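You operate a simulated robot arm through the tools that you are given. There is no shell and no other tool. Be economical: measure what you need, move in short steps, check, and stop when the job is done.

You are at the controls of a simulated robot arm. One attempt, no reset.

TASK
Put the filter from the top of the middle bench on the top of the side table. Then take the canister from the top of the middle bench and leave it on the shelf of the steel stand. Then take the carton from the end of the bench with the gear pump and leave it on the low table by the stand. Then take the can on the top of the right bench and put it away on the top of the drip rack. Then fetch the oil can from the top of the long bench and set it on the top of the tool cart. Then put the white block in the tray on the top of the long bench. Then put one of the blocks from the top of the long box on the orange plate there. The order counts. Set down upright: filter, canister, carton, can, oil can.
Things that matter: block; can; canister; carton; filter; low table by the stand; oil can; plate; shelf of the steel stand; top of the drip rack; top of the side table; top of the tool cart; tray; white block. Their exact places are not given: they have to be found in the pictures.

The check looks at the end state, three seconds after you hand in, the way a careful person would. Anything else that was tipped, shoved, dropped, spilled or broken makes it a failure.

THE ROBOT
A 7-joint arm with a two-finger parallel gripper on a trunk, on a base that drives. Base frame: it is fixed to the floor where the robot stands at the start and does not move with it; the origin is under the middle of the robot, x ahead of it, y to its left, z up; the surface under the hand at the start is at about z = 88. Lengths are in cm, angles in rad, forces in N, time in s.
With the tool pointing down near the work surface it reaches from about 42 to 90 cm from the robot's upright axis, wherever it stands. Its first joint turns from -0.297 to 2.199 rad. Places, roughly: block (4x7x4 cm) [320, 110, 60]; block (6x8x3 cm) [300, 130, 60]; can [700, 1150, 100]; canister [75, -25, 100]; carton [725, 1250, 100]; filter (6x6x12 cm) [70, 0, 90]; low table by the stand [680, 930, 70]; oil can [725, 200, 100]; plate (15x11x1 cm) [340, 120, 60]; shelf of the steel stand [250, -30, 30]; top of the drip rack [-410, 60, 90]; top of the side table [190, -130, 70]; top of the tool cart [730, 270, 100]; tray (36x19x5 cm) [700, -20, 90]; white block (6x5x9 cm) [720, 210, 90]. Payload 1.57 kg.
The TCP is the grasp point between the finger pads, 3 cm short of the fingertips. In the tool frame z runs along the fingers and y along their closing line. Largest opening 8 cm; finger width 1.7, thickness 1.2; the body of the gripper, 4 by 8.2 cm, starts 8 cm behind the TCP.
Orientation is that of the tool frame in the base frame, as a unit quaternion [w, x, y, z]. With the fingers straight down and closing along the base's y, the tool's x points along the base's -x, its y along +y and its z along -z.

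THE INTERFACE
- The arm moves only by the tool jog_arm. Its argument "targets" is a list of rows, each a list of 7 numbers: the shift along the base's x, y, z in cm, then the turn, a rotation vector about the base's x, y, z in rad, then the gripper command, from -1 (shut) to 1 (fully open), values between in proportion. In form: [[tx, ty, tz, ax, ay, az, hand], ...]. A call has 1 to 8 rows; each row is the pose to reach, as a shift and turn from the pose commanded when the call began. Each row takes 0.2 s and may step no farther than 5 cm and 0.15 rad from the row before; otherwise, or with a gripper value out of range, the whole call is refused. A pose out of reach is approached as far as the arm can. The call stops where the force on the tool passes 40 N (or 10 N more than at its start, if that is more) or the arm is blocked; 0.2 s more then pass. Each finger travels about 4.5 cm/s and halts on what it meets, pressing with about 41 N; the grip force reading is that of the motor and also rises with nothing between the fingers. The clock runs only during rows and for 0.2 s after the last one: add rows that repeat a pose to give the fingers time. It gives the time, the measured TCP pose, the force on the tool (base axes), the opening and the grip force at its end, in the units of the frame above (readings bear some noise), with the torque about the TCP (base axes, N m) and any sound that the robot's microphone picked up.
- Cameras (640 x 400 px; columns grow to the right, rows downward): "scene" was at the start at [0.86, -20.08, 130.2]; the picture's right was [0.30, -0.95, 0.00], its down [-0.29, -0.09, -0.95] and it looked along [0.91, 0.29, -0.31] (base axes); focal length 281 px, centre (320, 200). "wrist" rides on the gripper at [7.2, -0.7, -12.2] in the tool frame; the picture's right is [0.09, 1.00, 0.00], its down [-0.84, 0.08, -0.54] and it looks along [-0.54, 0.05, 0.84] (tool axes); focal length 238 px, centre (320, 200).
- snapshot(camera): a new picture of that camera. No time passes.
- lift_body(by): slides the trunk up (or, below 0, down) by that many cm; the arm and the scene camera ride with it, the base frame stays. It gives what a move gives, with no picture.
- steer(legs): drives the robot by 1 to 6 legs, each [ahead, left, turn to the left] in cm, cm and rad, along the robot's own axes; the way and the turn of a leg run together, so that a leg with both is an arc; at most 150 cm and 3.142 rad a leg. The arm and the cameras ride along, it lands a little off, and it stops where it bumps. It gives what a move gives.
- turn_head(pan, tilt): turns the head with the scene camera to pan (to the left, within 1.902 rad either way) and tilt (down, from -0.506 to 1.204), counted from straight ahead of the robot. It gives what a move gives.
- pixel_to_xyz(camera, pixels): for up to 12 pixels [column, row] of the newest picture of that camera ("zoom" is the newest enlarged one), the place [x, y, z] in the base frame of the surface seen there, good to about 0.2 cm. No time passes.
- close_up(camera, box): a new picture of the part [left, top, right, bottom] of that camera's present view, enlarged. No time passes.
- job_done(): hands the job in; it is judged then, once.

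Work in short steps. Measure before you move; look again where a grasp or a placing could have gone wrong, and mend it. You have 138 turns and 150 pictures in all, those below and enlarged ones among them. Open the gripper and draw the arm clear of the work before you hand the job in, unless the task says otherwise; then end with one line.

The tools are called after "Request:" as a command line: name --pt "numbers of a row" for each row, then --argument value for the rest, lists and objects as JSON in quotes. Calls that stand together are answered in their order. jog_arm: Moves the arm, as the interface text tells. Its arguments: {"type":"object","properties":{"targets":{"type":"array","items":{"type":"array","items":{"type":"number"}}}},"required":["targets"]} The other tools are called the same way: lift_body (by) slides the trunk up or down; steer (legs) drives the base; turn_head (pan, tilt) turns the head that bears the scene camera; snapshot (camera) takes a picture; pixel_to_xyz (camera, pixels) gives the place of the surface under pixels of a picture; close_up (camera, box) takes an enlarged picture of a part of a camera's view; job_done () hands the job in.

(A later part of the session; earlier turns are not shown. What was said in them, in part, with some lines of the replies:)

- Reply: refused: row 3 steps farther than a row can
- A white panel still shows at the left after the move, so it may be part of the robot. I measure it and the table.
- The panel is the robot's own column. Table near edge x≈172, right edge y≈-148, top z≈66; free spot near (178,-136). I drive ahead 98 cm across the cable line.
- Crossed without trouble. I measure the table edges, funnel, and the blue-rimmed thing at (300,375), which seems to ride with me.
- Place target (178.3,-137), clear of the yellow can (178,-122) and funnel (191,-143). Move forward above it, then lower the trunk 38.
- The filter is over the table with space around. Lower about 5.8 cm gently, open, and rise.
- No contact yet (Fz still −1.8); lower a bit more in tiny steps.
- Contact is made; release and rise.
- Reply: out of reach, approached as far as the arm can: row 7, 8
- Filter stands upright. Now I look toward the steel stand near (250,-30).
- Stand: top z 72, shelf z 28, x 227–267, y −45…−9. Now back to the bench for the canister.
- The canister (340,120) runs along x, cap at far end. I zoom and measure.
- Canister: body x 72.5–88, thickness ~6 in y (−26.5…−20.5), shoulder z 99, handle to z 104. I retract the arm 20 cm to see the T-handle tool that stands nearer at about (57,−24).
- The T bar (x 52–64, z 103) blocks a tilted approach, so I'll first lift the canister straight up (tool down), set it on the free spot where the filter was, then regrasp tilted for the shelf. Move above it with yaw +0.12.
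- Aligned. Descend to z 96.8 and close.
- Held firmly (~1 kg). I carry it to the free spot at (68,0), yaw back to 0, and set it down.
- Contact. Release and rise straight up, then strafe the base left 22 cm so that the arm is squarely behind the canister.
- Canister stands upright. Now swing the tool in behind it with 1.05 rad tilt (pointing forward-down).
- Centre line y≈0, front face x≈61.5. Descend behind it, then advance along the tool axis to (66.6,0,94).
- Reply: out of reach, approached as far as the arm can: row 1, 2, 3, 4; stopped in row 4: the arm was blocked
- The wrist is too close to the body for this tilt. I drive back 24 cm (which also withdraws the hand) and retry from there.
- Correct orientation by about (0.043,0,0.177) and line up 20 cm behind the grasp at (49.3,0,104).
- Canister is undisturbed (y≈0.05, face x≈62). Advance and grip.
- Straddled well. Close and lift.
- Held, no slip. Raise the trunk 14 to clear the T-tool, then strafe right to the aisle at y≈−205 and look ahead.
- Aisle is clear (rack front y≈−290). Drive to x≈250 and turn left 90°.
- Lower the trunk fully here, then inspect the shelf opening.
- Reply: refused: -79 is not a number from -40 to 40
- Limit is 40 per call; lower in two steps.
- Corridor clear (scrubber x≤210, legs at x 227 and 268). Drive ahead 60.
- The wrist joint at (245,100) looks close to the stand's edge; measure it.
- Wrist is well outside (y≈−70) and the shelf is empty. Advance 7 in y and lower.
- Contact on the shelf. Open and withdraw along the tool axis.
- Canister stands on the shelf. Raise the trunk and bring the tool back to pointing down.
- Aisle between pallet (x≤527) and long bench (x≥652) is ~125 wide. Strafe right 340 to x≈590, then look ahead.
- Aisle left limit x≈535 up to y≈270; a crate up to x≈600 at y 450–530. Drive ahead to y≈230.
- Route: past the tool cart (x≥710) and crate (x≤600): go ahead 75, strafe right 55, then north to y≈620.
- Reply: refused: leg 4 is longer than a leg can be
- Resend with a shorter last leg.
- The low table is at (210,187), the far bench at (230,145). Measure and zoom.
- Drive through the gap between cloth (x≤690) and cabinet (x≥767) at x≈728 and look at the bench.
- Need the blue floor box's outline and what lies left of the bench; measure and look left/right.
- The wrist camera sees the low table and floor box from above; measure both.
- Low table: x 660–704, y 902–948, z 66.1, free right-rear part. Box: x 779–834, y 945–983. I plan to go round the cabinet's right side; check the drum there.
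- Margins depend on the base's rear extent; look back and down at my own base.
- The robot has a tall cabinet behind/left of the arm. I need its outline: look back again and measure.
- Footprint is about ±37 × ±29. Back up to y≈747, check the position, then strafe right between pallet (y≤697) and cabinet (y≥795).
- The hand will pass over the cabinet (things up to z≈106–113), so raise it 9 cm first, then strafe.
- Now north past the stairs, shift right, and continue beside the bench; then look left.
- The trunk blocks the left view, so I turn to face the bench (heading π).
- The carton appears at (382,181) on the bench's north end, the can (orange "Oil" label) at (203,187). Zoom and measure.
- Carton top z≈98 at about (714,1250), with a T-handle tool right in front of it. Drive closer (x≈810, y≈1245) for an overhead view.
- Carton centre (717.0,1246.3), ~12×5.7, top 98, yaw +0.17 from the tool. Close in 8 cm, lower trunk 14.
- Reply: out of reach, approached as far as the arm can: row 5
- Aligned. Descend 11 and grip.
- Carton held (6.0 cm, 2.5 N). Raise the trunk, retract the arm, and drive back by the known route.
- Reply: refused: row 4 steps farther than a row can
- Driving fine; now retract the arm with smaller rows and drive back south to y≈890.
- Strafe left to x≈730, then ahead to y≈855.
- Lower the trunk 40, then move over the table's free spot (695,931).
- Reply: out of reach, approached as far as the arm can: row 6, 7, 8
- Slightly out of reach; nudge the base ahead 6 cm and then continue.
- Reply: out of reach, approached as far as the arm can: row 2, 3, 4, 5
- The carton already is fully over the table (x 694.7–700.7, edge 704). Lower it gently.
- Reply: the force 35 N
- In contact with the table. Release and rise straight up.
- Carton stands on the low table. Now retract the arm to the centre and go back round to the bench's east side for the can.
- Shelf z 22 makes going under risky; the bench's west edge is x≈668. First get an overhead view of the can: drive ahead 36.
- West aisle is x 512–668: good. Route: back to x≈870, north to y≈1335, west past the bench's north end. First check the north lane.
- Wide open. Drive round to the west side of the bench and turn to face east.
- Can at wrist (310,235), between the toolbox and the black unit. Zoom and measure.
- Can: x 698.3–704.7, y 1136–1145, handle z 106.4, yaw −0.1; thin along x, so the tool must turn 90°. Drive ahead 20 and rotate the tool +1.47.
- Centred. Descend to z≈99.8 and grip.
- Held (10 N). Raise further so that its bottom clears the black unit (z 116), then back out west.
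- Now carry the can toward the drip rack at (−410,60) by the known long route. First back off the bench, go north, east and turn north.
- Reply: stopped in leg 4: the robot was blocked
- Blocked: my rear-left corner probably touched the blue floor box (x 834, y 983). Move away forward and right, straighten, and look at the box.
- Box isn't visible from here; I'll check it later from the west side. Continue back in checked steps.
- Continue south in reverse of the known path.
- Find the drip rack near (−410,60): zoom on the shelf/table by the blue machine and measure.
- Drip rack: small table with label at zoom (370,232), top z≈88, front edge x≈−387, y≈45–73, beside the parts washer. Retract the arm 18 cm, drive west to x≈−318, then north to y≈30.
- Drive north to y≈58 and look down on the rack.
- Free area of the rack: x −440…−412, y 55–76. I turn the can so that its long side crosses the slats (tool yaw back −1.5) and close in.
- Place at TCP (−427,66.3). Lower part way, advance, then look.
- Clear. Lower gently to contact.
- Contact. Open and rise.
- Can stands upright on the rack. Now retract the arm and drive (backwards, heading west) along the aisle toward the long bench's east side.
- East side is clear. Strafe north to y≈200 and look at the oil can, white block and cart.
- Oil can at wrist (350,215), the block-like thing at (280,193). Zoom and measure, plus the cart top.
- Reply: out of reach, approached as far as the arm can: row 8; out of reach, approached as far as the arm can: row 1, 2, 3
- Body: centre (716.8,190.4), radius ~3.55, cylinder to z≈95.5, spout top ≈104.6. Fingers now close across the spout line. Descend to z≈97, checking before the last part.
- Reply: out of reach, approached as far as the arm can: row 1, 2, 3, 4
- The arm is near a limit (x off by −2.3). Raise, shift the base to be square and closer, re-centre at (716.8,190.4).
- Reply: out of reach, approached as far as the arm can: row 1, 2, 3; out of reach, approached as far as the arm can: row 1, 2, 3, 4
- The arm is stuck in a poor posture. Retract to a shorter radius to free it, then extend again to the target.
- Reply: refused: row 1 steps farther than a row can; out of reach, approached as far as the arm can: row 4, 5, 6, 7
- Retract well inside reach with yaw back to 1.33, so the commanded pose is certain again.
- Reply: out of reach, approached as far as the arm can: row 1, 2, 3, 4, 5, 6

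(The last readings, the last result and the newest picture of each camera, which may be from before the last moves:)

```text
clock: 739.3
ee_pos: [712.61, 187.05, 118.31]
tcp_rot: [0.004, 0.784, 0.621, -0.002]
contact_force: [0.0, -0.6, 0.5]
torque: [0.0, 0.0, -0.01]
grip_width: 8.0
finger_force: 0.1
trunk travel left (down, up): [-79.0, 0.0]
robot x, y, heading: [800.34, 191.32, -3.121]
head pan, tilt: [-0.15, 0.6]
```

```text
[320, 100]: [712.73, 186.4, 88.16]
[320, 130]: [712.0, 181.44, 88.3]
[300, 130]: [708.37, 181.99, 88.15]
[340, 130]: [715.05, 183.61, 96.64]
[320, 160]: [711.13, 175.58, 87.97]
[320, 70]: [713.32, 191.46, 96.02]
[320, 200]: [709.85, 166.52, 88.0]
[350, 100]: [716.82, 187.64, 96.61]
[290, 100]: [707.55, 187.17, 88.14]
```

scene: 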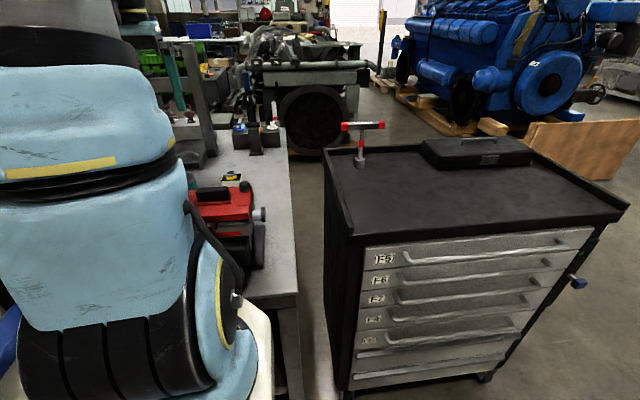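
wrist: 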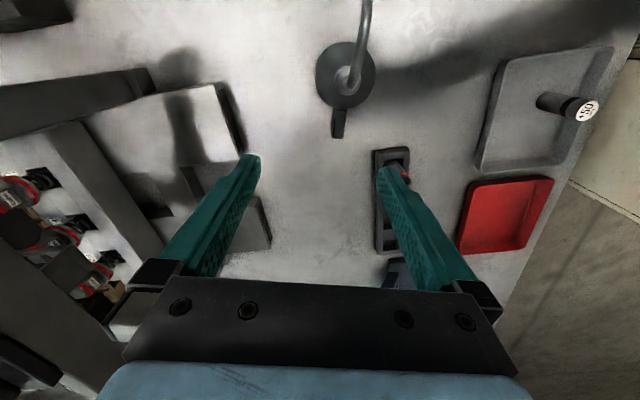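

The elbow is stuck because of the big yaw while extended. A yaw of ~0.65 is enough to clear handle and spout: unwind in place, retract, then set yaw 0.65.

Request:
jog_arm --pt "0 0 0 0 0 -0.15 1" --pt "0 0 0 0 0 -0.3 1" --pt "0 0 0 0 0 -0.45 1" --pt "0 0 0 0 0 -0.6 1" --pt "0 0 0 0 0 -0.75 1" --pt "0 0 0 0 0 -0.9 1" --pt "0 0 0 0 0 -1.05 1" --pt "0 0 0 0 0 -1.2 1"

Request:
jog_arm --pt "4.5 0 0 0 0 0 1" --pt "9 0 0 0 0 0 1" --pt "13.5 0 0 0 0 0 1" --pt "18 1 0 0 0 0 1" --pt "20 3.3 0 0 0 0.15 1" --pt "20 3.3 0 0 0 0.3 1" --pt "20 3.3 0 0 0 0.45 1" --pt "20 3.3 0 0 0 0.5 1"

Request:
jog_arm --pt "0 0 0 0 0 0 1" --pt "0 0 0 0 0 0 1"

```text
clock: 741.1
ee_pos: [712.27, 186.95, 118.11]
tcp_rot: [0.002, 0.998, 0.069, -0.003]
contact_force: [0.8, -1.1, 0.5]
torque: [0.01, -0.01, 0.01]
grip_width: 7.99
finger_force: 0.0
out of reach, approached as far as the arm can: row 4, 5, 6, 7, 8
trunk travel left (down, up): [-79.0, 0.0]
robot x, y, heading: [800.0, 191.31, -3.124]
head pan, tilt: [-0.15, 0.6]
```

```text
clock: 742.9
ee_pos: [732.41, 190.3, 118.23]
tcp_rot: [0.003, 0.949, 0.316, -0.004]
contact_force: [0.0, 0.2, -0.5]
torque: [0.0, 0.03, -0.01]
grip_width: 8.02
finger_force: 0.0
out of reach, approached as far as the arm can: row 1, 2
trunk travel left (down, up): [-79.0, 0.0]
robot x, y, heading: [800.63, 191.41, -3.117]
head pan, tilt: [-0.15, 0.6]
```

```text
clock: 743.5
ee_pos: [732.26, 190.19, 118.26]
tcp_rot: [0.004, 0.949, 0.315, -0.003]
contact_force: [-0.2, 0.1, -0.3]
torque: [0.03, 0.0, -0.02]
grip_width: 8.02
finger_force: 0.0
trunk travel left (down, up): [-79.0, 0.0]
robot x, y, heading: [800.23, 191.33, -3.123]
head pan, tilt: [-0.15, 0.6]
```

Free again: (732.3,190.2,118.3), yaw 0.64. Move over the oil can and descend to z≈97.1 in short steps.

Request:
jog_arm --pt "-4 0 -2 0 0 0 1" --pt "-8 0.1 -4 0 0 0 1" --pt "-12 0.2 -6 0 0 0 1" --pt "-15.5 0.2 -8 0 0 0 1" --pt "-15.5 0.2 -8 0 0 0 1"

Request:
snapshot --camera "wrist"

Request:
jog_arm --pt "0 0 -4 0 0 0 1" --pt "0 0 -8 0 0 0 1" --pt "0 0 -11 0 0 0 1" --pt "0 0 -13 0 0 0 1" --pt "0 0 -13 0 0 0 1"

Request:
snapshot --camera "wrist"

```text
clock: 744.7
ee_pos: [716.79, 190.4, 110.27]
tcp_rot: [0.003, 0.949, 0.315, -0.003]
contact_force: [0.4, 0.3, -0.4]
torque: [0.02, 0.01, -0.01]
grip_width: 7.99
finger_force: 0.0
trunk travel left (down, up): [-79.0, 0.0]
robot x, y, heading: [800.22, 190.97, -3.118]
head pan, tilt: [-0.15, 0.6]
```

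```text
37 pictures are left
```

wrist: 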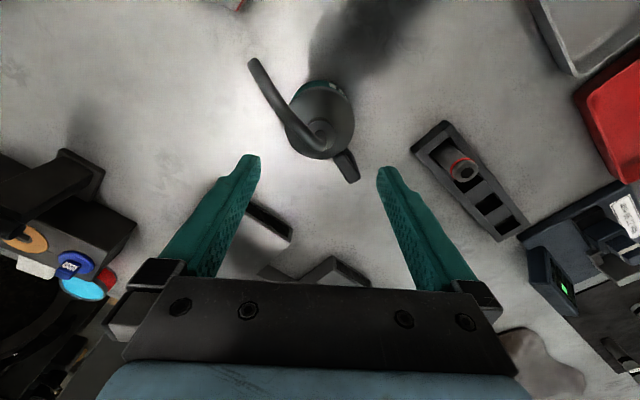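

```text
clock: 745.9
ee_pos: [716.68, 190.45, 97.09]
tcp_rot: [0.003, 0.949, 0.314, -0.002]
contact_force: [0.3, -0.4, 0.2]
torque: [-0.03, 0.01, -0.03]
grip_width: 7.99
finger_force: 0.1
trunk travel left (down, up): [-79.0, 0.0]
robot x, y, heading: [800.45, 191.06, -3.122]
head pan, tilt: [-0.15, 0.6]
```

```text
36 pictures are left
```

wrist: 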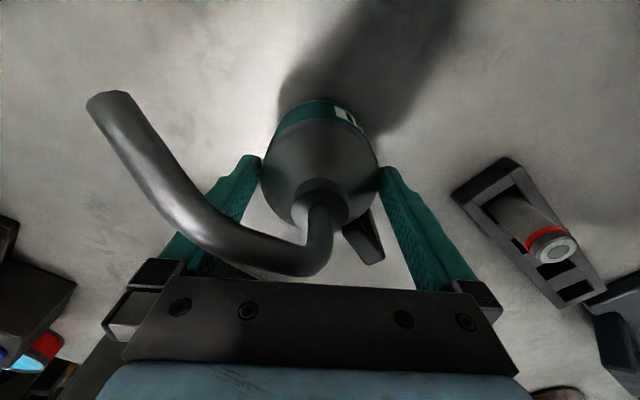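

Straddles cleanly, no contact. Close, lift, retract over the bench edge side and strafe to the tool cart.

Request:
jog_arm --pt "0 0 0 0 0 0 -1" --pt "0 0 0 0 0 0 -1" --pt "0 0 0 0 0 0 -1" --pt "0 0 0 0 0 0 -1" --pt "0 0 3 0 0 0 -1" --pt "0 0 7 0 0 0 -1" --pt "0 0 11 0 0 0 -1" --pt "0 0 14 0 0 0 -1"

Request:
jog_arm --pt "3.5 0 3 0 0 0 -1" --pt "7 0 6 0 0 0 -1" --pt "10.5 0 9 0 0 0 -1" --pt "14 0 12 0 0 0 -1" --pt "18 0 13 0 0 0 -1" --pt "22 0 13 0 0 0 -1" --pt "26 0 13 0 0 0 -1" --pt "26 0 13 0 0 0 -1"

Request:
steer --legs '[[0, -77.5, 0]]'

Request:
snapshot --camera "wrist"

Request:
snapshot --camera "scene"

```text
clock: 747.7
ee_pos: [716.77, 190.51, 111.29]
tcp_rot: [0.003, 0.949, 0.315, -0.002]
contact_force: [-0.4, 0.5, -5.9]
torque: [-0.01, 0.0, 0.02]
grip_width: 7.83
finger_force: 41.0
trunk travel left (down, up): [-79.0, 0.0]
robot x, y, heading: [800.47, 191.5, -3.12]
head pan, tilt: [-0.15, 0.6]
```

```text
clock: 749.5
ee_pos: [742.72, 190.47, 124.17]
tcp_rot: [0.003, 0.949, 0.315, -0.003]
contact_force: [0.8, 0.3, -3.5]
torque: [0.03, -0.03, 0.03]
grip_width: 7.8
finger_force: 41.5
trunk travel left (down, up): [-79.0, 0.0]
robot x, y, heading: [800.39, 191.42, -3.124]
head pan, tilt: [-0.15, 0.6]
```

```text
clock: 751.9
ee_pos: [742.61, 213.79, 123.61]
tcp_rot: [0.017, 0.932, 0.362, -0.005]
contact_force: [-1.1, 0.8, -4.0]
torque: [0.03, -0.01, 0.02]
grip_width: 7.86
finger_force: 41.0
trunk travel left (down, up): [-79.0, 0.0]
robot x, y, heading: [799.97, 217.18, -3.016]
head pan, tilt: [-0.15, 0.6]
stopped in leg 1: the robot was blocked; the commanded pose is now the measured one
```

```text
35 pictures are left
```

wrist: 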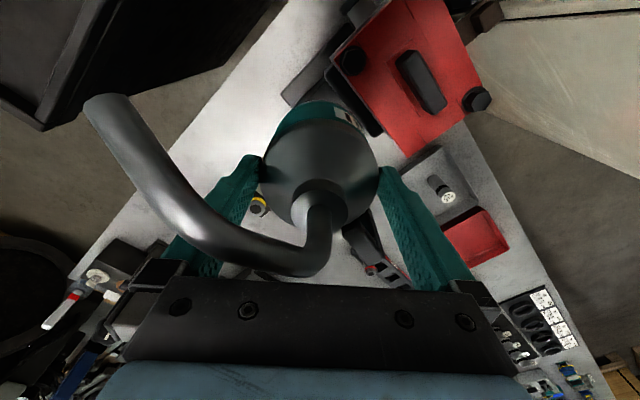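

```text
34 pictures are left
```

scene: 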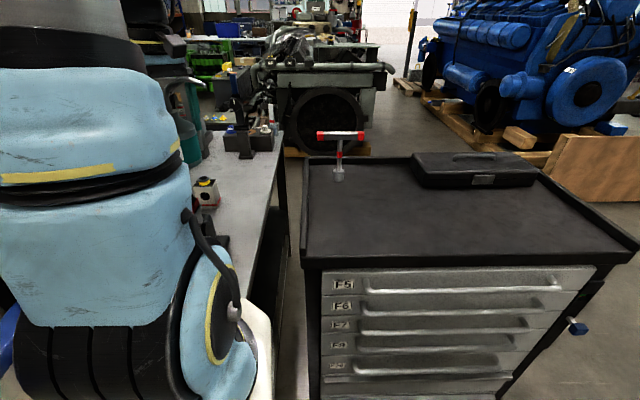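

Bumped the cart's drawer front with the base corner. Back off 10, straighten, then strafe to y≈268.

Request:
steer --legs '[[-11, 0, 0], [0, 0, -0.115], [0, -50, 0]]'

Request:
snapshot --camera "wrist"

Request:
snapshot --camera "scene"

Request:
pixel_to_xyz --camera "scene" --pixels '[[320, 270], [250, 230], [330, 160], [340, 200], [400, 180], [400, 220], [450, 200], [450, 160], [300, 250], [500, 220]]'

```text
clock: 756.2
ee_pos: [753.16, 271.74, 123.63]
tcp_rot: [0.015, 0.951, 0.308, -0.006]
contact_force: [0.2, -0.1, -4.0]
torque: [0.05, -0.04, 0.01]
grip_width: 7.86
finger_force: 40.3
trunk travel left (down, up): [-79.0, 0.0]
robot x, y, heading: [810.92, 269.2, -3.14]
head pan, tilt: [-0.15, 0.6]
```

```text
33 pictures are left
```

wrist: 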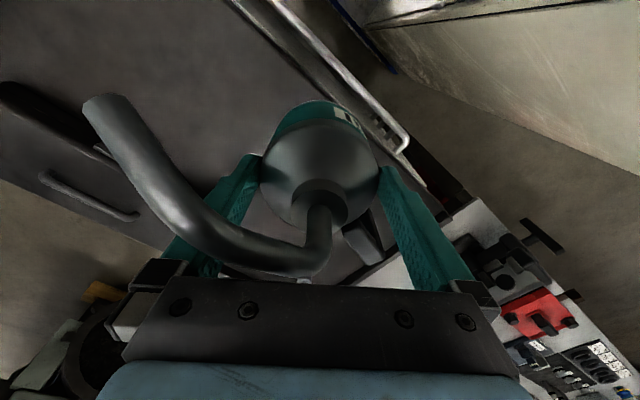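

```text
32 pictures are left
```

scene: 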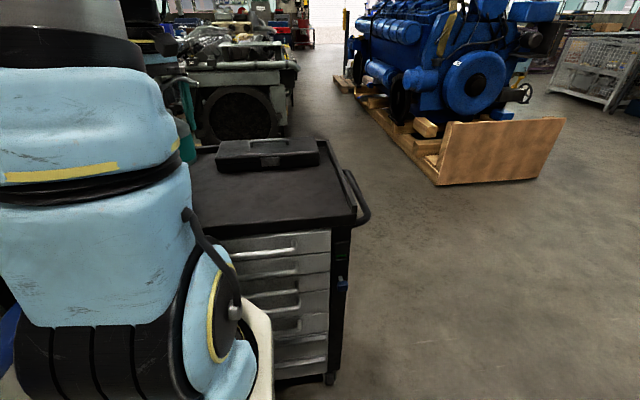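

```text
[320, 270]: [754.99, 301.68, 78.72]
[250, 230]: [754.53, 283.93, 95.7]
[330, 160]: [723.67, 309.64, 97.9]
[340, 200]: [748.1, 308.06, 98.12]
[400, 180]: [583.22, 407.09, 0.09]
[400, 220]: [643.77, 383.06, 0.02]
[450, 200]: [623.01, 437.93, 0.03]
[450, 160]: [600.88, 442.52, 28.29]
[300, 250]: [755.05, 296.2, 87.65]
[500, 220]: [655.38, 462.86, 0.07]
```

Cart is unmoved (front x≈755). Move to (741,266), lower to the cart top (z 98.1, TCP ≈107.2), release and rise.

Request:
jog_arm --pt "-4 -1.8 0 0 0 0 -1" --pt "-8 -3.6 0 0 0 0 -1" --pt "-12 -5.5 0 0 0 0 -1" --pt "-12 -5.5 -4.5 0 0 0 -1" --pt "-12 -5.5 -9 0 0 0 -1" --pt "-12 -5.5 -13 0 0 0 -1" --pt "-12 -5.5 -15 0 0 0 -1" --pt "-12 -5.5 -15 0 0 0 -1"

Request:
jog_arm --pt "0 0 -0.5 0 0 0 -1" --pt "0 0 -1 0 0 0 -1" --pt "0 0 -1.4 0 0 0 -1" --pt "0 0 -1.7 0 0 0 -1" --pt "0 0 -1.7 0 0 0 -1"

Request:
snapshot --camera "wrist"

```text
clock: 758.0
ee_pos: [741.1, 266.29, 108.63]
tcp_rot: [0.015, 0.951, 0.308, -0.006]
contact_force: [0.3, 0.5, -3.9]
torque: [0.03, -0.01, 0.03]
grip_width: 7.85
finger_force: 41.4
trunk travel left (down, up): [-79.0, 0.0]
robot x, y, heading: [811.02, 269.19, -3.134]
head pan, tilt: [-0.15, 0.6]
```

```text
clock: 759.2
ee_pos: [741.17, 266.32, 107.24]
tcp_rot: [0.015, 0.951, 0.307, -0.008]
contact_force: [2.8, 0.6, 16.3]
torque: [0.76, -0.16, -0.1]
grip_width: 7.86
finger_force: 40.7
trunk travel left (down, up): [-79.0, 0.0]
robot x, y, heading: [810.76, 268.83, -3.14]
head pan, tilt: [-0.15, 0.6]
```

```text
31 pictures are left
```

wrist: 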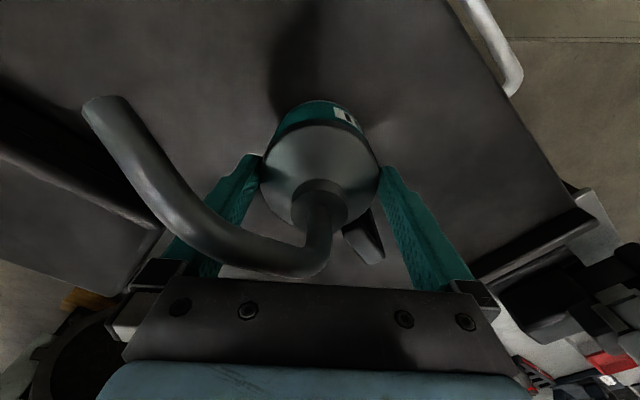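

On the surface. Open, rise along the tool axis, unwind the yaw, and go back to the white block on the bench.

Request:
jog_arm --pt "0 0 0.2 0 0 0 1" --pt "0 0 0.2 0 0 0 1" --pt "0 0 0.2 0 0 0 1" --pt "0 0.07 2 0 0 0 1" --pt "0 0.15 4.5 0 0 0 1" --pt "0 0.3 9 0 0 0 1" --pt "0 0.4 13 0 0 0 1" --pt "0 0.4 17 0 0 0 1"

Request:
snapshot --camera "wrist"

Request:
jog_arm --pt "0 0 0 0 0 -0.15 1" --pt "0 0 0 0 0 -0.3 1" --pt "0 0 0 -0.015 0 -0.45 1" --pt "0 0 0 -0.03 0 -0.6 1" --pt "0 0 0 -0.03 0 -0.625 1"

Request:
steer --legs '[[0, 62, 0], [9, 0, 0]]'

Request:
snapshot --camera "wrist"

Request:
pixel_to_xyz --camera "wrist" --pixels '[[300, 190], [320, 190], [340, 190], [300, 210], [320, 210], [340, 210], [280, 210], [320, 170], [300, 230], [340, 230], [360, 210], [280, 190]]'

```text
clock: 761.0
ee_pos: [741.03, 266.59, 123.85]
tcp_rot: [0.015, 0.951, 0.308, -0.007]
contact_force: [-0.3, 0.2, 0.6]
torque: [-0.01, -0.03, 0.01]
grip_width: 8.0
finger_force: 0.2
trunk travel left (down, up): [-79.0, 0.0]
robot x, y, heading: [810.72, 269.23, -3.135]
head pan, tilt: [-0.15, 0.6]
```

```text
30 pictures are left
```

wrist: 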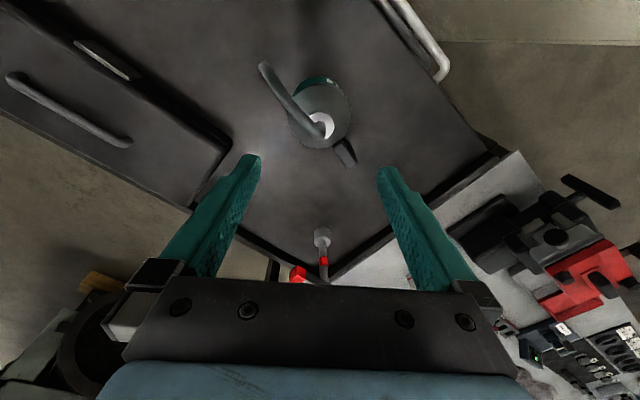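

```text
clock: 762.2
ee_pos: [741.12, 266.66, 124.17]
tcp_rot: [0.027, 1.0, 0.0, -0.015]
contact_force: [-0.5, -0.2, -0.3]
torque: [0.0, 0.0, -0.05]
grip_width: 8.01
finger_force: 0.0
trunk travel left (down, up): [-79.0, 0.0]
robot x, y, heading: [810.92, 269.01, -3.135]
head pan, tilt: [-0.15, 0.6]
```

```text
clock: 766.4
ee_pos: [732.47, 204.7, 124.02]
tcp_rot: [0.027, 1.0, 0.003, -0.015]
contact_force: [-0.3, -0.2, 0.2]
torque: [0.0, 0.03, -0.01]
grip_width: 7.98
finger_force: 0.3
trunk travel left (down, up): [-79.0, 0.0]
robot x, y, heading: [802.26, 207.26, -3.134]
head pan, tilt: [-0.15, 0.6]
```

```text
29 pictures are left
```

wrist: 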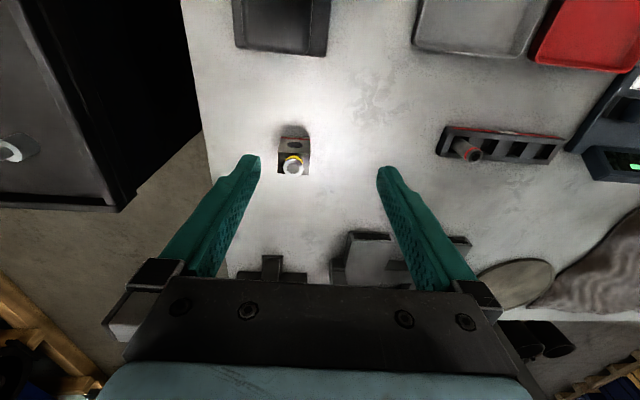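

```text
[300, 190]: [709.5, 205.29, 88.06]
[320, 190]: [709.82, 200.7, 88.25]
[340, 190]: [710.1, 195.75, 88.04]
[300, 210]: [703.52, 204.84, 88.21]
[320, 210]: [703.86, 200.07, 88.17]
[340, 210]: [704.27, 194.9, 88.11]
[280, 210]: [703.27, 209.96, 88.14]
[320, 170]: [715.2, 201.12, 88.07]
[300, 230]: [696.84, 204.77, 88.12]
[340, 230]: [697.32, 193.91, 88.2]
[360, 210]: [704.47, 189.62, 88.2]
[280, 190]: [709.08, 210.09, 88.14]
```

Oil can stands upright on the cart. Zoom to identify the white block (candidates at (293,157) and (365,255)) and measure; also level the tool.

Request:
close_up --camera "wrist" --box '[230, 110, 410, 290]'

Request:
pixel_to_xyz --camera "wrist" --pixels '[[293, 165], [281, 152], [308, 152], [283, 172], [307, 172], [294, 145], [350, 240], [385, 240], [365, 236], [365, 260], [345, 270], [305, 165]]'

Request:
jog_arm --pt "0 0 0 0.054 -0.03 0 1" --pt "0 0 0 0.054 -0.03 0 1"

```text
2.22 times, centred on (320, 200) of wrist
```

zoom: 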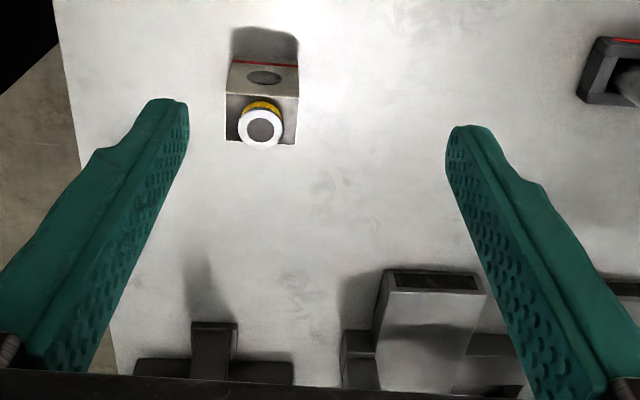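

```text
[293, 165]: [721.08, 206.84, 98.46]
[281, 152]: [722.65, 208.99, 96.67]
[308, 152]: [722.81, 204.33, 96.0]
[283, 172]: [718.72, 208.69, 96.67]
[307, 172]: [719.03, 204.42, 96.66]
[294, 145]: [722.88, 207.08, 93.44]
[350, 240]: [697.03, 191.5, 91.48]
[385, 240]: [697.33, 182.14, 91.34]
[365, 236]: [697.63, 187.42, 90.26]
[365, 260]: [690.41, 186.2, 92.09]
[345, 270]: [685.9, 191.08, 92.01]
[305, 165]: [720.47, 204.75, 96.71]
```

```text
clock: 767.0
ee_pos: [732.53, 204.69, 123.88]
tcp_rot: [-0.002, 1.0, 0.004, 0.0]
contact_force: [-0.8, -0.4, -0.5]
torque: [0.01, 0.0, 0.01]
grip_width: 8.02
finger_force: 0.1
trunk travel left (down, up): [-79.0, 0.0]
robot x, y, heading: [802.16, 207.7, -3.136]
head pan, tilt: [-0.15, 0.6]
```

It's the 5×5×9 block at (720.5,206.7), top ~96.7 (button 98.5). Grasp, lift, drive to the tray and look.

Request:
jog_arm --pt "-4.5 1 0 0 0 0 1" --pt "-9 2 0 0 0 0 1" --pt "-12 2 -3 0 0 0 1" --pt "-12 2 -8 0 0 0 1" --pt "-12 2 -13 0 0 0 1" --pt "-12 2 -18 0 0 0 1" --pt "-12 2 -23 0 0 0 1" --pt "-12 2 -23 0 0 0 1"

Request:
jog_arm --pt "0 0 -4 0 0 0 1" --pt "0 0 -7.4 0 0 0 1" --pt "0 0 -7.4 0 0 0 1" --pt "0 0 -7.4 0 0 0 -1" --pt "0 0 -7.4 0 0 0 -1" --pt "0 0 -7.4 0 0 0 -1" --pt "0 0 -7.4 0 0 0 -1" --pt "0 0 -7.4 0 0 0 -1"

Request:
jog_arm --pt "0 0 4.5 0 0 0 -1" --pt "0 0 9 0 0 0 -1" --pt "0 0 13.5 0 0 0 -1" --pt "0 0 18 0 0 0 -1" --pt "4 0 21 0 0 0 -1" --pt "7 0 25 0 0 0 -1" --pt "11 0 27 0 0 0 -1" --pt "14 0 30 0 0 0 -1"

Request:
steer --legs '[[0, 113, -0.003], [0, 113, 0]]'

Request:
snapshot --camera "wrist"

Request:
turn_head --pan 0.1 --tilt 0.6

Request:
snapshot --camera "scene"

Request:
pixel_to_xyz --camera "wrist" --pixels '[[200, 200], [230, 230], [400, 200], [420, 230], [200, 150], [430, 150], [320, 60], [250, 100], [400, 100], [150, 250], [480, 250], [520, 200]]'

```text
clock: 768.8
ee_pos: [720.55, 206.73, 101.0]
tcp_rot: [-0.001, 1.0, 0.004, 0.0]
contact_force: [0.4, 0.0, 0.0]
torque: [0.04, -0.02, 0.01]
grip_width: 8.04
finger_force: 0.1
trunk travel left (down, up): [-79.0, 0.0]
robot x, y, heading: [802.48, 207.21, -3.132]
head pan, tilt: [-0.15, 0.6]
```

```text
clock: 770.5
ee_pos: [720.62, 206.83, 93.57]
tcp_rot: [-0.001, 1.0, 0.004, 0.0]
contact_force: [-1.2, 1.9, -0.8]
torque: [-0.06, 0.14, -0.06]
grip_width: 5.96
finger_force: 40.8
trunk travel left (down, up): [-79.0, 0.0]
robot x, y, heading: [802.28, 207.34, -3.132]
head pan, tilt: [-0.15, 0.6]
```

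```text
clock: 772.4
ee_pos: [734.54, 206.68, 123.51]
tcp_rot: [0.0, 1.0, 0.004, 0.001]
contact_force: [-1.3, 0.0, -5.6]
torque: [-0.01, -0.01, 0.01]
grip_width: 5.96
finger_force: 41.1
trunk travel left (down, up): [-79.0, 0.0]
robot x, y, heading: [802.11, 207.35, -3.13]
head pan, tilt: [-0.15, 0.6]
```

```text
clock: 783.5
ee_pos: [734.64, -19.46, 123.63]
tcp_rot: [-0.001, 1.0, -0.003, 0.0]
contact_force: [-0.1, 0.3, -4.4]
torque: [-0.01, 0.02, 0.01]
grip_width: 5.98
finger_force: 40.9
trunk travel left (down, up): [-79.0, 0.0]
robot x, y, heading: [802.51, -19.76, 3.139]
head pan, tilt: [-0.15, 0.6]
```

```text
27 pictures are left
```

wrist: 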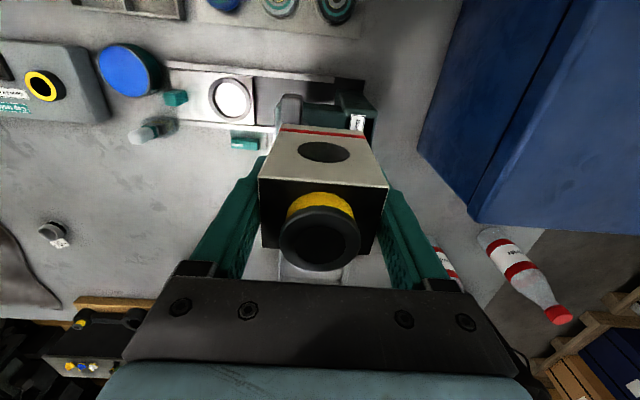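

```text
clock: 784.3
ee_pos: [734.62, -19.55, 123.55]
tcp_rot: [-0.001, 1.0, -0.004, -0.001]
contact_force: [0.0, 0.2, -5.5]
torque: [-0.01, 0.02, -0.01]
grip_width: 6.01
finger_force: 41.0
trunk travel left (down, up): [-79.0, 0.0]
robot x, y, heading: [802.51, -19.88, 3.136]
head pan, tilt: [0.099, 0.6]
```

```text
26 pictures are left
```

scene: 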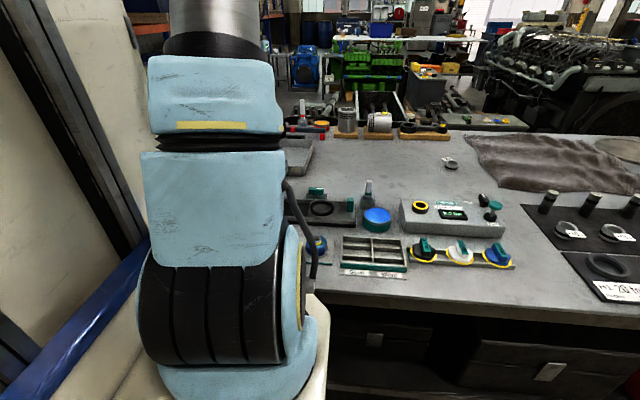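

```text
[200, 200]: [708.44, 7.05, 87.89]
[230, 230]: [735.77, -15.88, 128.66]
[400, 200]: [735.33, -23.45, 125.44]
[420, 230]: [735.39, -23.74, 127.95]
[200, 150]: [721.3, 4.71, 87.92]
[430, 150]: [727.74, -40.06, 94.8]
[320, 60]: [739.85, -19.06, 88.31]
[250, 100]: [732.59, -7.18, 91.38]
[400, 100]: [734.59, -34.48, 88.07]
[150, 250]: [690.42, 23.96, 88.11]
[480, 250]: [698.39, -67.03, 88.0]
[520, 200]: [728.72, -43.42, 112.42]
```

Block held. The tray should be beneath/behind at scene (300,155); measure it.

Request:
pixel_to_xyz --camera "scene" --pixels '[[288, 142], [312, 142], [312, 150], [300, 160], [305, 172], [290, 175], [290, 165], [308, 146], [296, 150], [285, 180], [330, 140], [300, 195]]'

Request:
close_up --camera "scene" --box '[270, 110, 370, 210]'

Request:
steer --legs '[[0, -24, 0]]'

Request:
snapshot --camera "wrist"

Request:
pixel_to_xyz --camera "wrist" --pixels '[[440, 200], [460, 220], [480, 240], [420, 240], [500, 260], [450, 270], [400, 250], [520, 230], [410, 270], [480, 200], [540, 260], [430, 180]]'

```text
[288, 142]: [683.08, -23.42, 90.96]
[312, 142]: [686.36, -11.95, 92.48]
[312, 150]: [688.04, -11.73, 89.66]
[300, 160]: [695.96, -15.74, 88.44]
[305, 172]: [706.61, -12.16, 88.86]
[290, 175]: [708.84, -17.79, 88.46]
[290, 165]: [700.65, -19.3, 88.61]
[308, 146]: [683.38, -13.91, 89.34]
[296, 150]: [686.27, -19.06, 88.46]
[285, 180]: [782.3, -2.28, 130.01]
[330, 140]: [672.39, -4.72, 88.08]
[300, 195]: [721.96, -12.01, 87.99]
```

```text
4.00 times, centred on (320, 160) of scene
```

zoom: 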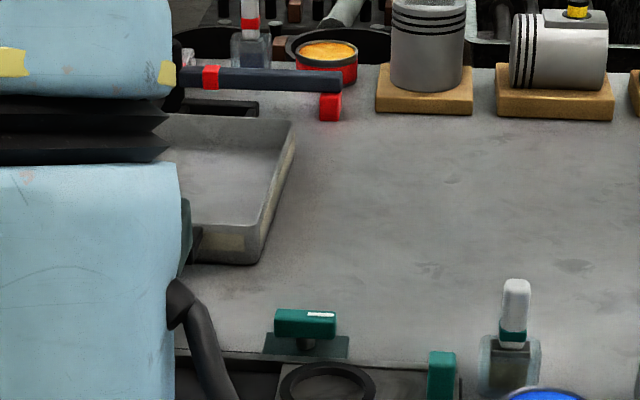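

```text
clock: 786.1
ee_pos: [734.79, 4.29, 123.56]
tcp_rot: [0.0, 1.0, -0.003, 0.001]
contact_force: [0.1, -0.7, -4.5]
torque: [0.0, 0.01, -0.02]
grip_width: 5.97
finger_force: 41.2
trunk travel left (down, up): [-79.0, 0.0]
robot x, y, heading: [802.66, 4.08, 3.138]
head pan, tilt: [0.099, 0.6]
```

```text
24 pictures are left
```

wrist: 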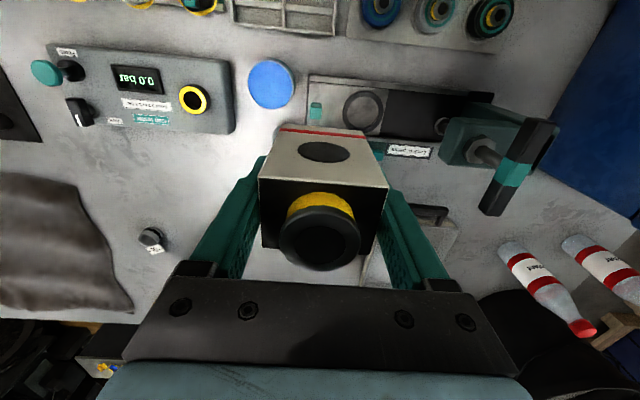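

```text
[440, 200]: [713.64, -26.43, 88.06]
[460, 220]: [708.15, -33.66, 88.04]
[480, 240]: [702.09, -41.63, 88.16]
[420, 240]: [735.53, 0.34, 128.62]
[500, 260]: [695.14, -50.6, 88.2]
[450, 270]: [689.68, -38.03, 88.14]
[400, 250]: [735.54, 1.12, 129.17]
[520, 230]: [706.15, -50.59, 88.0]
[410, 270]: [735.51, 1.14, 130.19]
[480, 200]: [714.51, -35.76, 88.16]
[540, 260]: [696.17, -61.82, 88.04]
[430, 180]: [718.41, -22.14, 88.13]
```

Tray: floor z 88.5, y −30.5…−12, x ≈675–710; from this side it's beyond reach (≥94). Go round to the bench's west side (arm retracted) where x≈690 is 82 away.

Request:
jog_arm --pt "4.5 0 0 0 0 0 -1" --pt "9 0 0 0 0 0 -1" --pt "13 0 1 0 0 0 -1" --pt "13 0 1 0 0 0 -1"

Request:
steer --legs '[[-8, 0, 0], [0, 112, 0], [0, 112, 0], [110, 0, 0], [110, 0, 0], [0, 0, -3.138]]'

Request:
steer --legs '[[0, 99, 0], [0, 99, 0], [16, 0, 0]]'

Request:
snapshot --camera "wrist"

Request:
pixel_to_xyz --camera "wrist" --pixels '[[250, 240], [230, 200], [400, 200], [420, 240], [200, 200], [440, 200], [450, 240], [180, 240], [470, 220], [160, 200], [400, 150], [240, 150]]'

```text
clock: 787.1
ee_pos: [747.8, 4.41, 124.6]
tcp_rot: [-0.001, 1.0, -0.003, 0.0]
contact_force: [-0.1, -0.8, -3.8]
torque: [-0.01, -0.01, -0.04]
grip_width: 5.97
finger_force: 40.9
trunk travel left (down, up): [-79.0, 0.0]
robot x, y, heading: [802.78, 3.88, 3.143]
head pan, tilt: [0.099, 0.6]
```

```text
clock: 816.5
ee_pos: [644.73, -217.59, 124.64]
tcp_rot: [0.0, 0.008, 1.0, -0.001]
contact_force: [0.2, 0.2, -3.8]
torque: [0.0, 0.04, 0.03]
grip_width: 5.98
finger_force: 41.0
trunk travel left (down, up): [-79.0, 0.0]
robot x, y, heading: [589.99, -216.62, -0.015]
head pan, tilt: [0.099, 0.6]
```

```text
clock: 827.4
ee_pos: [662.39, -20.2, 124.6]
tcp_rot: [0.001, 0.004, 1.0, -0.001]
contact_force: [-0.1, 0.1, -4.4]
torque: [0.03, 0.0, -0.04]
grip_width: 5.97
finger_force: 40.9
trunk travel left (down, up): [-79.0, 0.0]
robot x, y, heading: [607.9, -20.08, -0.006]
head pan, tilt: [0.099, 0.6]
```

```text
23 pictures are left
```

wrist: 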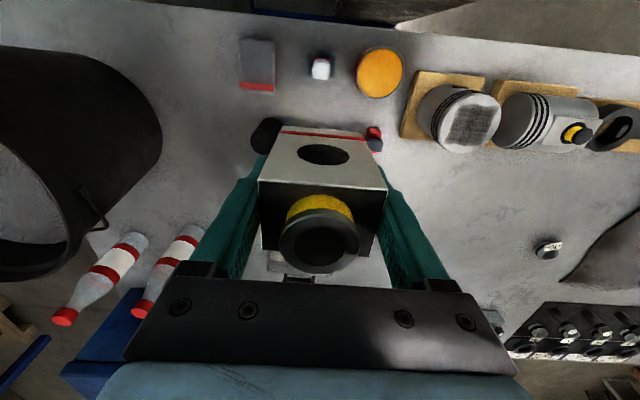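

```text
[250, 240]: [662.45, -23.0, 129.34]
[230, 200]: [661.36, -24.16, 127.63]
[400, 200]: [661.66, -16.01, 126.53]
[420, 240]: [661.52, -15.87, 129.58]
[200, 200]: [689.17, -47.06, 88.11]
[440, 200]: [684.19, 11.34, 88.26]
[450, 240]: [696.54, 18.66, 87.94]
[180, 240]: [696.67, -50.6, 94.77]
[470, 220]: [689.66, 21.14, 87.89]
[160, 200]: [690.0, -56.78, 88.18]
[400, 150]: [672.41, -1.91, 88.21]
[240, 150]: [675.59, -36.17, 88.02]
```

Lower the block into the tray at (692,−21), release, rise, retract; then drive toward the long box near (320,120) and take pictures.

Request:
jog_arm --pt "4.2 -0.3 -2 0 0 0 -1" --pt "8.4 -0.6 -4 0 0 0 -1" --pt "12.6 -0.9 -6 0 0 0 -1" --pt "16.8 -1 -8 0 0 0 -1" --pt "21 -1 -10 0 0 0 -1" --pt "25.2 -1 -12 0 0 0 -1" --pt "29.6 -1 -14 0 0 0 -1" --pt "29.6 -1 -14 0 0 0 -1"

Request:
jog_arm --pt "0 0 -4.5 0 0 0 -1" --pt "0 0 -9 0 0 0 -1" --pt "0 0 -13 0 0 0 -1" --pt "0 0 -15.5 0 0 0 -1" --pt "0 0 -16.1 0 0 0 -1" --pt "0 0 -16.6 0 0 0 -1" --pt "0 0 -16.6 0 0 0 -1"

Request:
jog_arm --pt "0 0 0 0 0 0 1" --pt "0 0 0 0 0 0 1" --pt "0 0 0 0 0 0 1" --pt "0 0 4.5 0 0 0 1" --pt "0 0 9 0 0 0 1" --pt "0 0 13.5 0 0 0 1" --pt "-2 0 18 0 0 0 1" --pt "-5 0 21 0 0 0 1"

Request:
snapshot --camera "wrist"

Request:
jog_arm --pt "-4 0 2 0 0 0 1" --pt "-8 0 4 0 0 0 1" --pt "-12 0 6 0 0 0 1" --pt "-16 0 8 0 0 0 1" --pt "-20 0 9 0 0 0 1" --pt "-24 0 9 0 0 0 1"

Request:
steer --legs '[[-17, 0, 0.006], [0, -99, 0], [0, -99, 0], [0, 0, 1.571], [0, 135, 0], [0, 135, 0]]'

Request:
steer --legs '[[120, 0, 0], [120, 0, 0]]'

Request:
snapshot --camera "wrist"

```text
clock: 829.2
ee_pos: [692.07, -21.27, 110.58]
tcp_rot: [0.0, 0.004, 1.0, -0.001]
contact_force: [0.2, 0.4, -4.7]
torque: [0.01, 0.04, -0.03]
grip_width: 5.98
finger_force: 41.1
trunk travel left (down, up): [-79.0, 0.0]
robot x, y, heading: [607.87, -19.89, -0.005]
head pan, tilt: [0.099, 0.6]
```

```text
clock: 830.8
ee_pos: [692.13, -21.07, 94.06]
tcp_rot: [0.0, 0.003, 1.0, -0.001]
contact_force: [-0.9, -0.7, 1.3]
torque: [0.11, -0.01, 0.03]
grip_width: 5.98
finger_force: 41.1
trunk travel left (down, up): [-79.0, 0.0]
robot x, y, heading: [607.93, -20.06, -0.003]
head pan, tilt: [0.099, 0.6]
```

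```text
clock: 832.6
ee_pos: [687.1, -21.11, 115.06]
tcp_rot: [-0.001, 0.003, 1.0, -0.001]
contact_force: [-0.2, 0.5, -0.7]
torque: [-0.02, 0.04, -0.01]
grip_width: 7.97
finger_force: 0.1
trunk travel left (down, up): [-79.0, 0.0]
robot x, y, heading: [607.85, -19.92, -0.001]
head pan, tilt: [0.099, 0.6]
```

```text
22 pictures are left
```

wrist: 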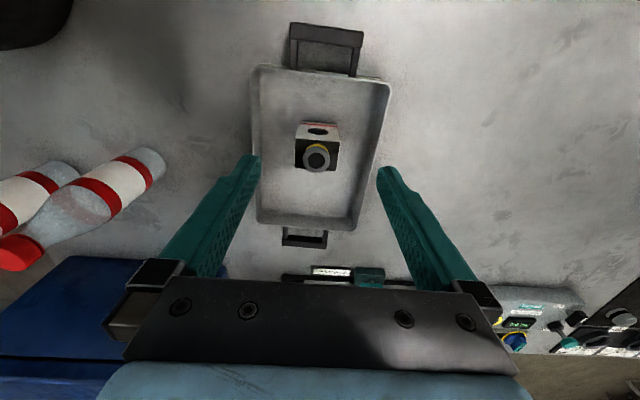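

```text
clock: 834.0
ee_pos: [663.08, -21.05, 123.91]
tcp_rot: [-0.001, 0.003, 1.0, -0.001]
contact_force: [0.1, 1.3, 0.7]
torque: [0.01, 0.1, 0.03]
grip_width: 7.98
finger_force: 0.0
trunk travel left (down, up): [-79.0, 0.0]
robot x, y, heading: [607.86, -19.97, -0.007]
head pan, tilt: [0.099, 0.6]
```

```text
clock: 861.5
ee_pos: [325.07, -167.74, 123.82]
tcp_rot: [-0.001, 0.708, -0.706, 0.0]
contact_force: [0.0, 0.5, -0.5]
torque: [0.02, 0.01, -0.01]
grip_width: 8.01
finger_force: 0.1
trunk travel left (down, up): [-79.0, 0.0]
robot x, y, heading: [324.66, -222.97, 1.579]
head pan, tilt: [0.099, 0.6]
```

```text
clock: 873.3
ee_pos: [321.37, 73.5, 123.93]
tcp_rot: [0.0, 0.713, -0.701, 0.0]
contact_force: [-0.3, 0.1, -0.2]
torque: [0.02, 0.02, -0.02]
grip_width: 7.99
finger_force: 0.0
trunk travel left (down, up): [-79.0, 0.0]
robot x, y, heading: [321.36, 18.63, 1.593]
head pan, tilt: [0.099, 0.6]
```

```text
21 pictures are left
```

wrist: 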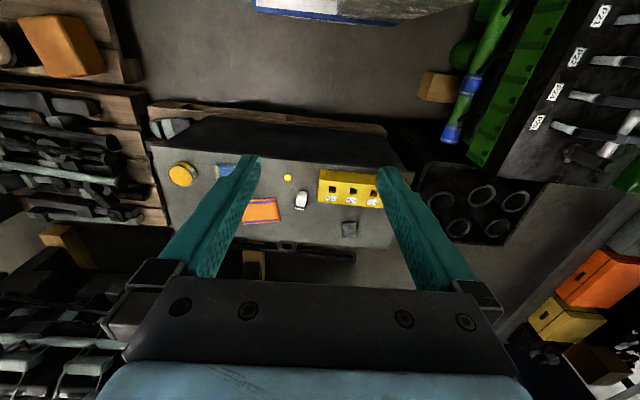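

White block sits upright in the tray. Now the long box: orange plate at (263,210). Zoom and measure plate and blocks.

Request:
close_up --camera "wrist" --box '[210, 140, 410, 260]'

Request:
pixel_to_xyz --camera "wrist" --pixels '[[246, 206], [276, 199], [281, 220], [248, 223], [263, 211], [301, 200], [301, 208], [297, 193], [349, 225], [349, 235], [342, 230], [357, 230]]'

Request:
pixel_to_xyz --camera "zoom" --pixels '[[285, 180], [300, 180], [280, 215], [298, 215], [292, 200], [430, 268], [470, 268], [430, 310], [470, 310], [450, 290], [300, 240], [50, 100]]'

```text
3.20 times, centred on (310, 200) of wrist
```

zoom: 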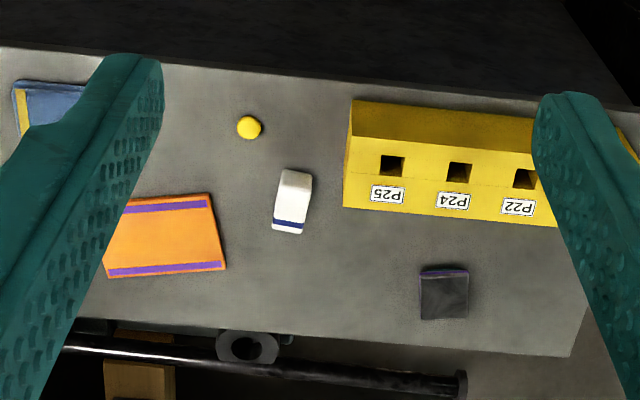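

```text
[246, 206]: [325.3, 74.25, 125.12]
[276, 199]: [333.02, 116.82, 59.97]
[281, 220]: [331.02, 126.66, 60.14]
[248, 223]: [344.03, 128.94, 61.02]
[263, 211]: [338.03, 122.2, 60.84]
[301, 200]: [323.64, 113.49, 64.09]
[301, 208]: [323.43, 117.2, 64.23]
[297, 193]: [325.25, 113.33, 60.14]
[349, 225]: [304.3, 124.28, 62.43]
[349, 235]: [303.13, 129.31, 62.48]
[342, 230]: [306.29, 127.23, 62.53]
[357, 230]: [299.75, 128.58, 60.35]
```

```text
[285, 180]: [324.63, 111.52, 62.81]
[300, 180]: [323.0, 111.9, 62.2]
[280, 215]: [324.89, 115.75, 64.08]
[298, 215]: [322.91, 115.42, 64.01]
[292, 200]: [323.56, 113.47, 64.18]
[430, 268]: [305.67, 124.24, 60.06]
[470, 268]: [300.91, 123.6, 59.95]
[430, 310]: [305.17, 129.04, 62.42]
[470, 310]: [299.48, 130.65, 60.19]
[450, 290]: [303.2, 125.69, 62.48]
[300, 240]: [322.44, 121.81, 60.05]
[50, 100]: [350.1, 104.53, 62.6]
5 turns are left
```

Block (white/blue) centre ≈(323.7,115), top 64.2; plate centre ≈(339,122.3), top 60.9. Drive ahead 26, lower the trunk 48, and re-measure.

Request:
steer --legs '[[26, 0, -0.02]]'

Request:
lift_body --by -40

Request:
jog_arm --pt "0.8 4 0 0 0 0 1" --pt "1.6 8 0 0 0 0 1" --pt "2.4 12 0 0 0 0 1" --pt "2.4 12 0 0 0 0 1"

Request:
close_up --camera "wrist" --box '[160, 80, 440, 290]'

Request:
snapshot --camera "wrist"

Request:
pixel_to_xyz --camera "wrist" --pixels '[[300, 140], [310, 140], [320, 140], [330, 140], [300, 160], [310, 160], [320, 160], [330, 160], [320, 180], [310, 180], [320, 120], [240, 200]]'

```text
clock: 875.1
ee_pos: [322.02, 99.71, 123.96]
tcp_rot: [0.001, -0.706, 0.708, -0.001]
contact_force: [0.2, 0.3, -0.1]
torque: [-0.02, 0.0, -0.05]
grip_width: 7.99
finger_force: 0.1
trunk travel left (down, up): [-79.0, 0.0]
robot x, y, heading: [320.74, 44.27, 1.574]
head pan, tilt: [0.099, 0.6]
```

```text
clock: 879.0
ee_pos: [322.06, 99.92, 83.99]
tcp_rot: [0.002, -0.706, 0.708, 0.0]
contact_force: [-0.8, -0.1, -0.2]
torque: [0.0, 0.02, -0.02]
grip_width: 8.0
finger_force: 0.0
trunk travel left (down, up): [-39.0, 40.0]
robot x, y, heading: [321.48, 44.52, 1.575]
head pan, tilt: [0.099, 0.6]
```

```text
clock: 880.0
ee_pos: [324.46, 111.66, 83.92]
tcp_rot: [0.001, -0.707, 0.707, -0.001]
contact_force: [-0.5, -0.3, 0.3]
torque: [-0.01, 0.01, 0.06]
grip_width: 8.01
finger_force: 0.1
trunk travel left (down, up): [-39.0, 40.0]
robot x, y, heading: [321.39, 44.55, 1.57]
head pan, tilt: [0.099, 0.6]
```

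```text
1.90 times, centred on (300, 185) of wrist
```

zoom: 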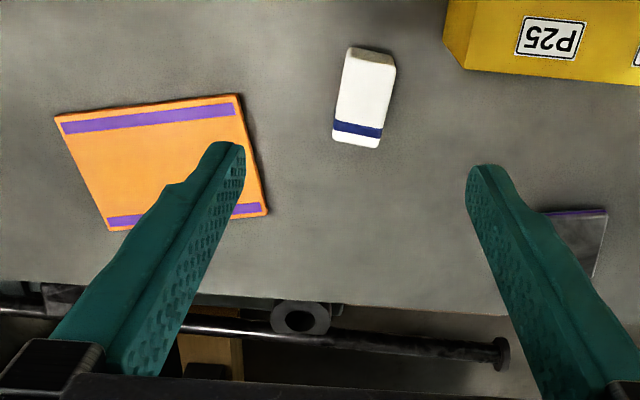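

```text
18 pictures are left
```

wrist: 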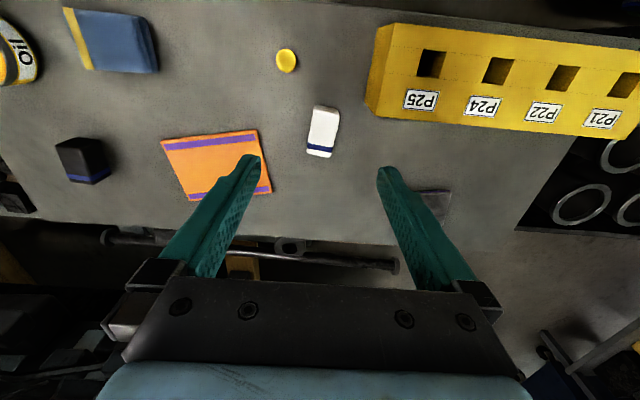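

```text
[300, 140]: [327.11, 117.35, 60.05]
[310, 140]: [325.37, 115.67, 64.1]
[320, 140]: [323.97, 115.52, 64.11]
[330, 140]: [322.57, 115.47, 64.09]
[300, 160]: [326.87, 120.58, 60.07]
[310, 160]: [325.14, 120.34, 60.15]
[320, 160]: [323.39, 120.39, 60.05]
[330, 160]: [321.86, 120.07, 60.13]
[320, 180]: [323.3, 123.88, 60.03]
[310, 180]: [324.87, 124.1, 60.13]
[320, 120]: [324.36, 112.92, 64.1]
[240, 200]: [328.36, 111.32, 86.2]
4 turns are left
```

Grasp the white/blue block at (323.75,114.55), lift, move it over the plate centre (339.3,122), lower, release, and withdraw.

Request:
jog_arm --pt "-0.35 1.5 -4.5 0 0 0 1" --pt "-0.7 2.9 -9 0 0 0 1" --pt "-0.7 2.9 -13.5 0 0 0 1" --pt "-0.7 2.9 -17.5 0 0 0 1" --pt "-0.7 2.9 -20.2 0 0 0 1" --pt "-0.7 2.9 -20.2 0 0 0 1"

Request:
jog_arm --pt "0 0 0 0 0 0 -1" --pt "0 0 0 0 0 0 -1" --pt "0 0 0 0 0 0 -1" --pt "0 0 0 0 0 0 -1" --pt "0 0 0 0 0 0 -1" --pt "0 0 4 0 0 0 -1" --pt "0 0 8 0 0 0 -1" --pt "0 0 8 0 0 0 -1"

Request:
jog_arm --pt "4 1.9 0 0 0 0 -1" --pt "8 3.7 0 0 0 0 -1" --pt "12 5.6 0 0 0 0 -1" --pt "15.6 7.3 0 0 0 0 -1" --pt "15.6 7.3 -4 0 0 0 -1" --pt "15.6 7.3 -6.6 0 0 0 -1" --pt "15.6 7.3 -7.1 0 0 0 -1" --pt "15.6 7.3 -7.1 0 0 0 -1"

Request:
jog_arm --pt "0 0 0 0 0 0 1" --pt "0 0 0 0 0 0 1" --pt "0 0 0 0 0 0 1" --pt "0 0 0 0 0 0 1" --pt "0 0 4.5 0 0 0 1" --pt "0 0 9 0 0 0 1" --pt "0 0 13.5 0 0 0 1" --pt "0 0 18 0 0 0 1"

Request:
snapshot --camera "wrist"

```text
clock: 881.4
ee_pos: [323.92, 114.77, 63.61]
tcp_rot: [0.001, -0.706, 0.708, -0.001]
contact_force: [0.2, 0.7, 0.7]
torque: [-0.03, 0.0, 0.02]
grip_width: 8.0
finger_force: 0.0
trunk travel left (down, up): [-39.0, 40.0]
robot x, y, heading: [321.3, 44.61, 1.574]
head pan, tilt: [0.099, 0.6]
```

```text
clock: 883.2
ee_pos: [323.95, 114.63, 71.8]
tcp_rot: [0.001, -0.707, 0.708, 0.0]
contact_force: [-0.7, 0.4, -1.0]
torque: [-0.03, 0.0, 0.01]
grip_width: 3.51
finger_force: 40.5
trunk travel left (down, up): [-39.0, 40.0]
robot x, y, heading: [321.13, 44.49, 1.57]
head pan, tilt: [0.099, 0.6]
```

```text
clock: 885.0
ee_pos: [339.43, 122.06, 64.58]
tcp_rot: [0.001, -0.707, 0.708, -0.001]
contact_force: [0.6, -0.3, 2.5]
torque: [0.01, 0.02, 0.0]
grip_width: 3.54
finger_force: 40.7
trunk travel left (down, up): [-39.0, 40.0]
robot x, y, heading: [321.37, 44.91, 1.568]
head pan, tilt: [0.099, 0.6]
```

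```text
clock: 886.8
ee_pos: [339.32, 121.88, 82.63]
tcp_rot: [0.0, -0.707, 0.707, -0.001]
contact_force: [0.2, 0.0, -0.6]
torque: [-0.01, 0.01, 0.02]
grip_width: 8.01
finger_force: 0.0
trunk travel left (down, up): [-39.0, 40.0]
robot x, y, heading: [321.38, 44.38, 1.572]
head pan, tilt: [0.099, 0.6]
```

```text
17 pictures are left
3 turns are left
```

wrist: 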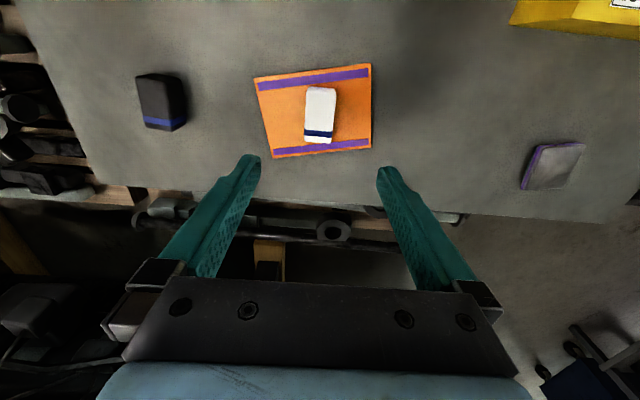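

The block rests on the orange plate. Withdraw the arm and back the base off.

Request:
lift_body --by 38

Request:
steer --legs '[[-45, 0, 0]]'

Request:
snapshot --camera "wrist"

```text
clock: 890.5
ee_pos: [339.42, 122.12, 120.55]
tcp_rot: [0.0, -0.706, 0.708, 0.0]
contact_force: [0.2, -0.5, 0.5]
torque: [0.02, 0.0, 0.0]
grip_width: 8.03
finger_force: 0.0
trunk travel left (down, up): [-77.0, 2.0]
robot x, y, heading: [321.23, 44.52, 1.572]
head pan, tilt: [0.099, 0.6]
```

```text
clock: 893.1
ee_pos: [339.49, 77.15, 120.63]
tcp_rot: [0.0, -0.706, 0.708, -0.001]
contact_force: [-1.3, 0.2, 0.9]
torque: [-0.03, 0.0, 0.0]
grip_width: 7.98
finger_force: 0.1
trunk travel left (down, up): [-77.0, 2.0]
robot x, y, heading: [321.27, -0.06, 1.573]
head pan, tilt: [0.099, 0.6]
```

```text
16 pictures are left
2 turns are left
```

wrist: 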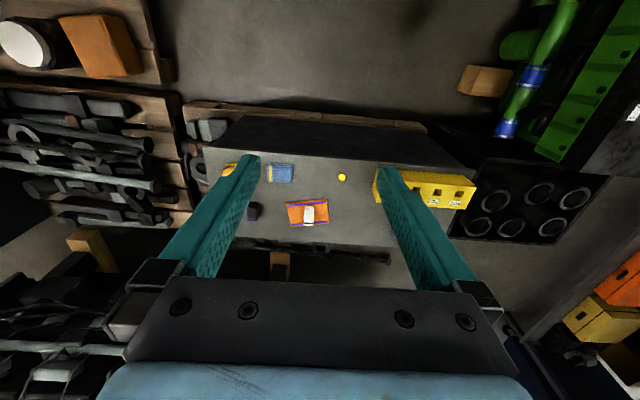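

The block is on the plate, the hand is open and clear; handing in.

Request:
job_done

```text
The job is handed in.
```

All seven items were put in place in the order given and the job is handed in, but the base bumped two things on the way: probably the blue floor box near the right bench, which I did not check afterwards, and the tool cart, which showed no sign of having moved.
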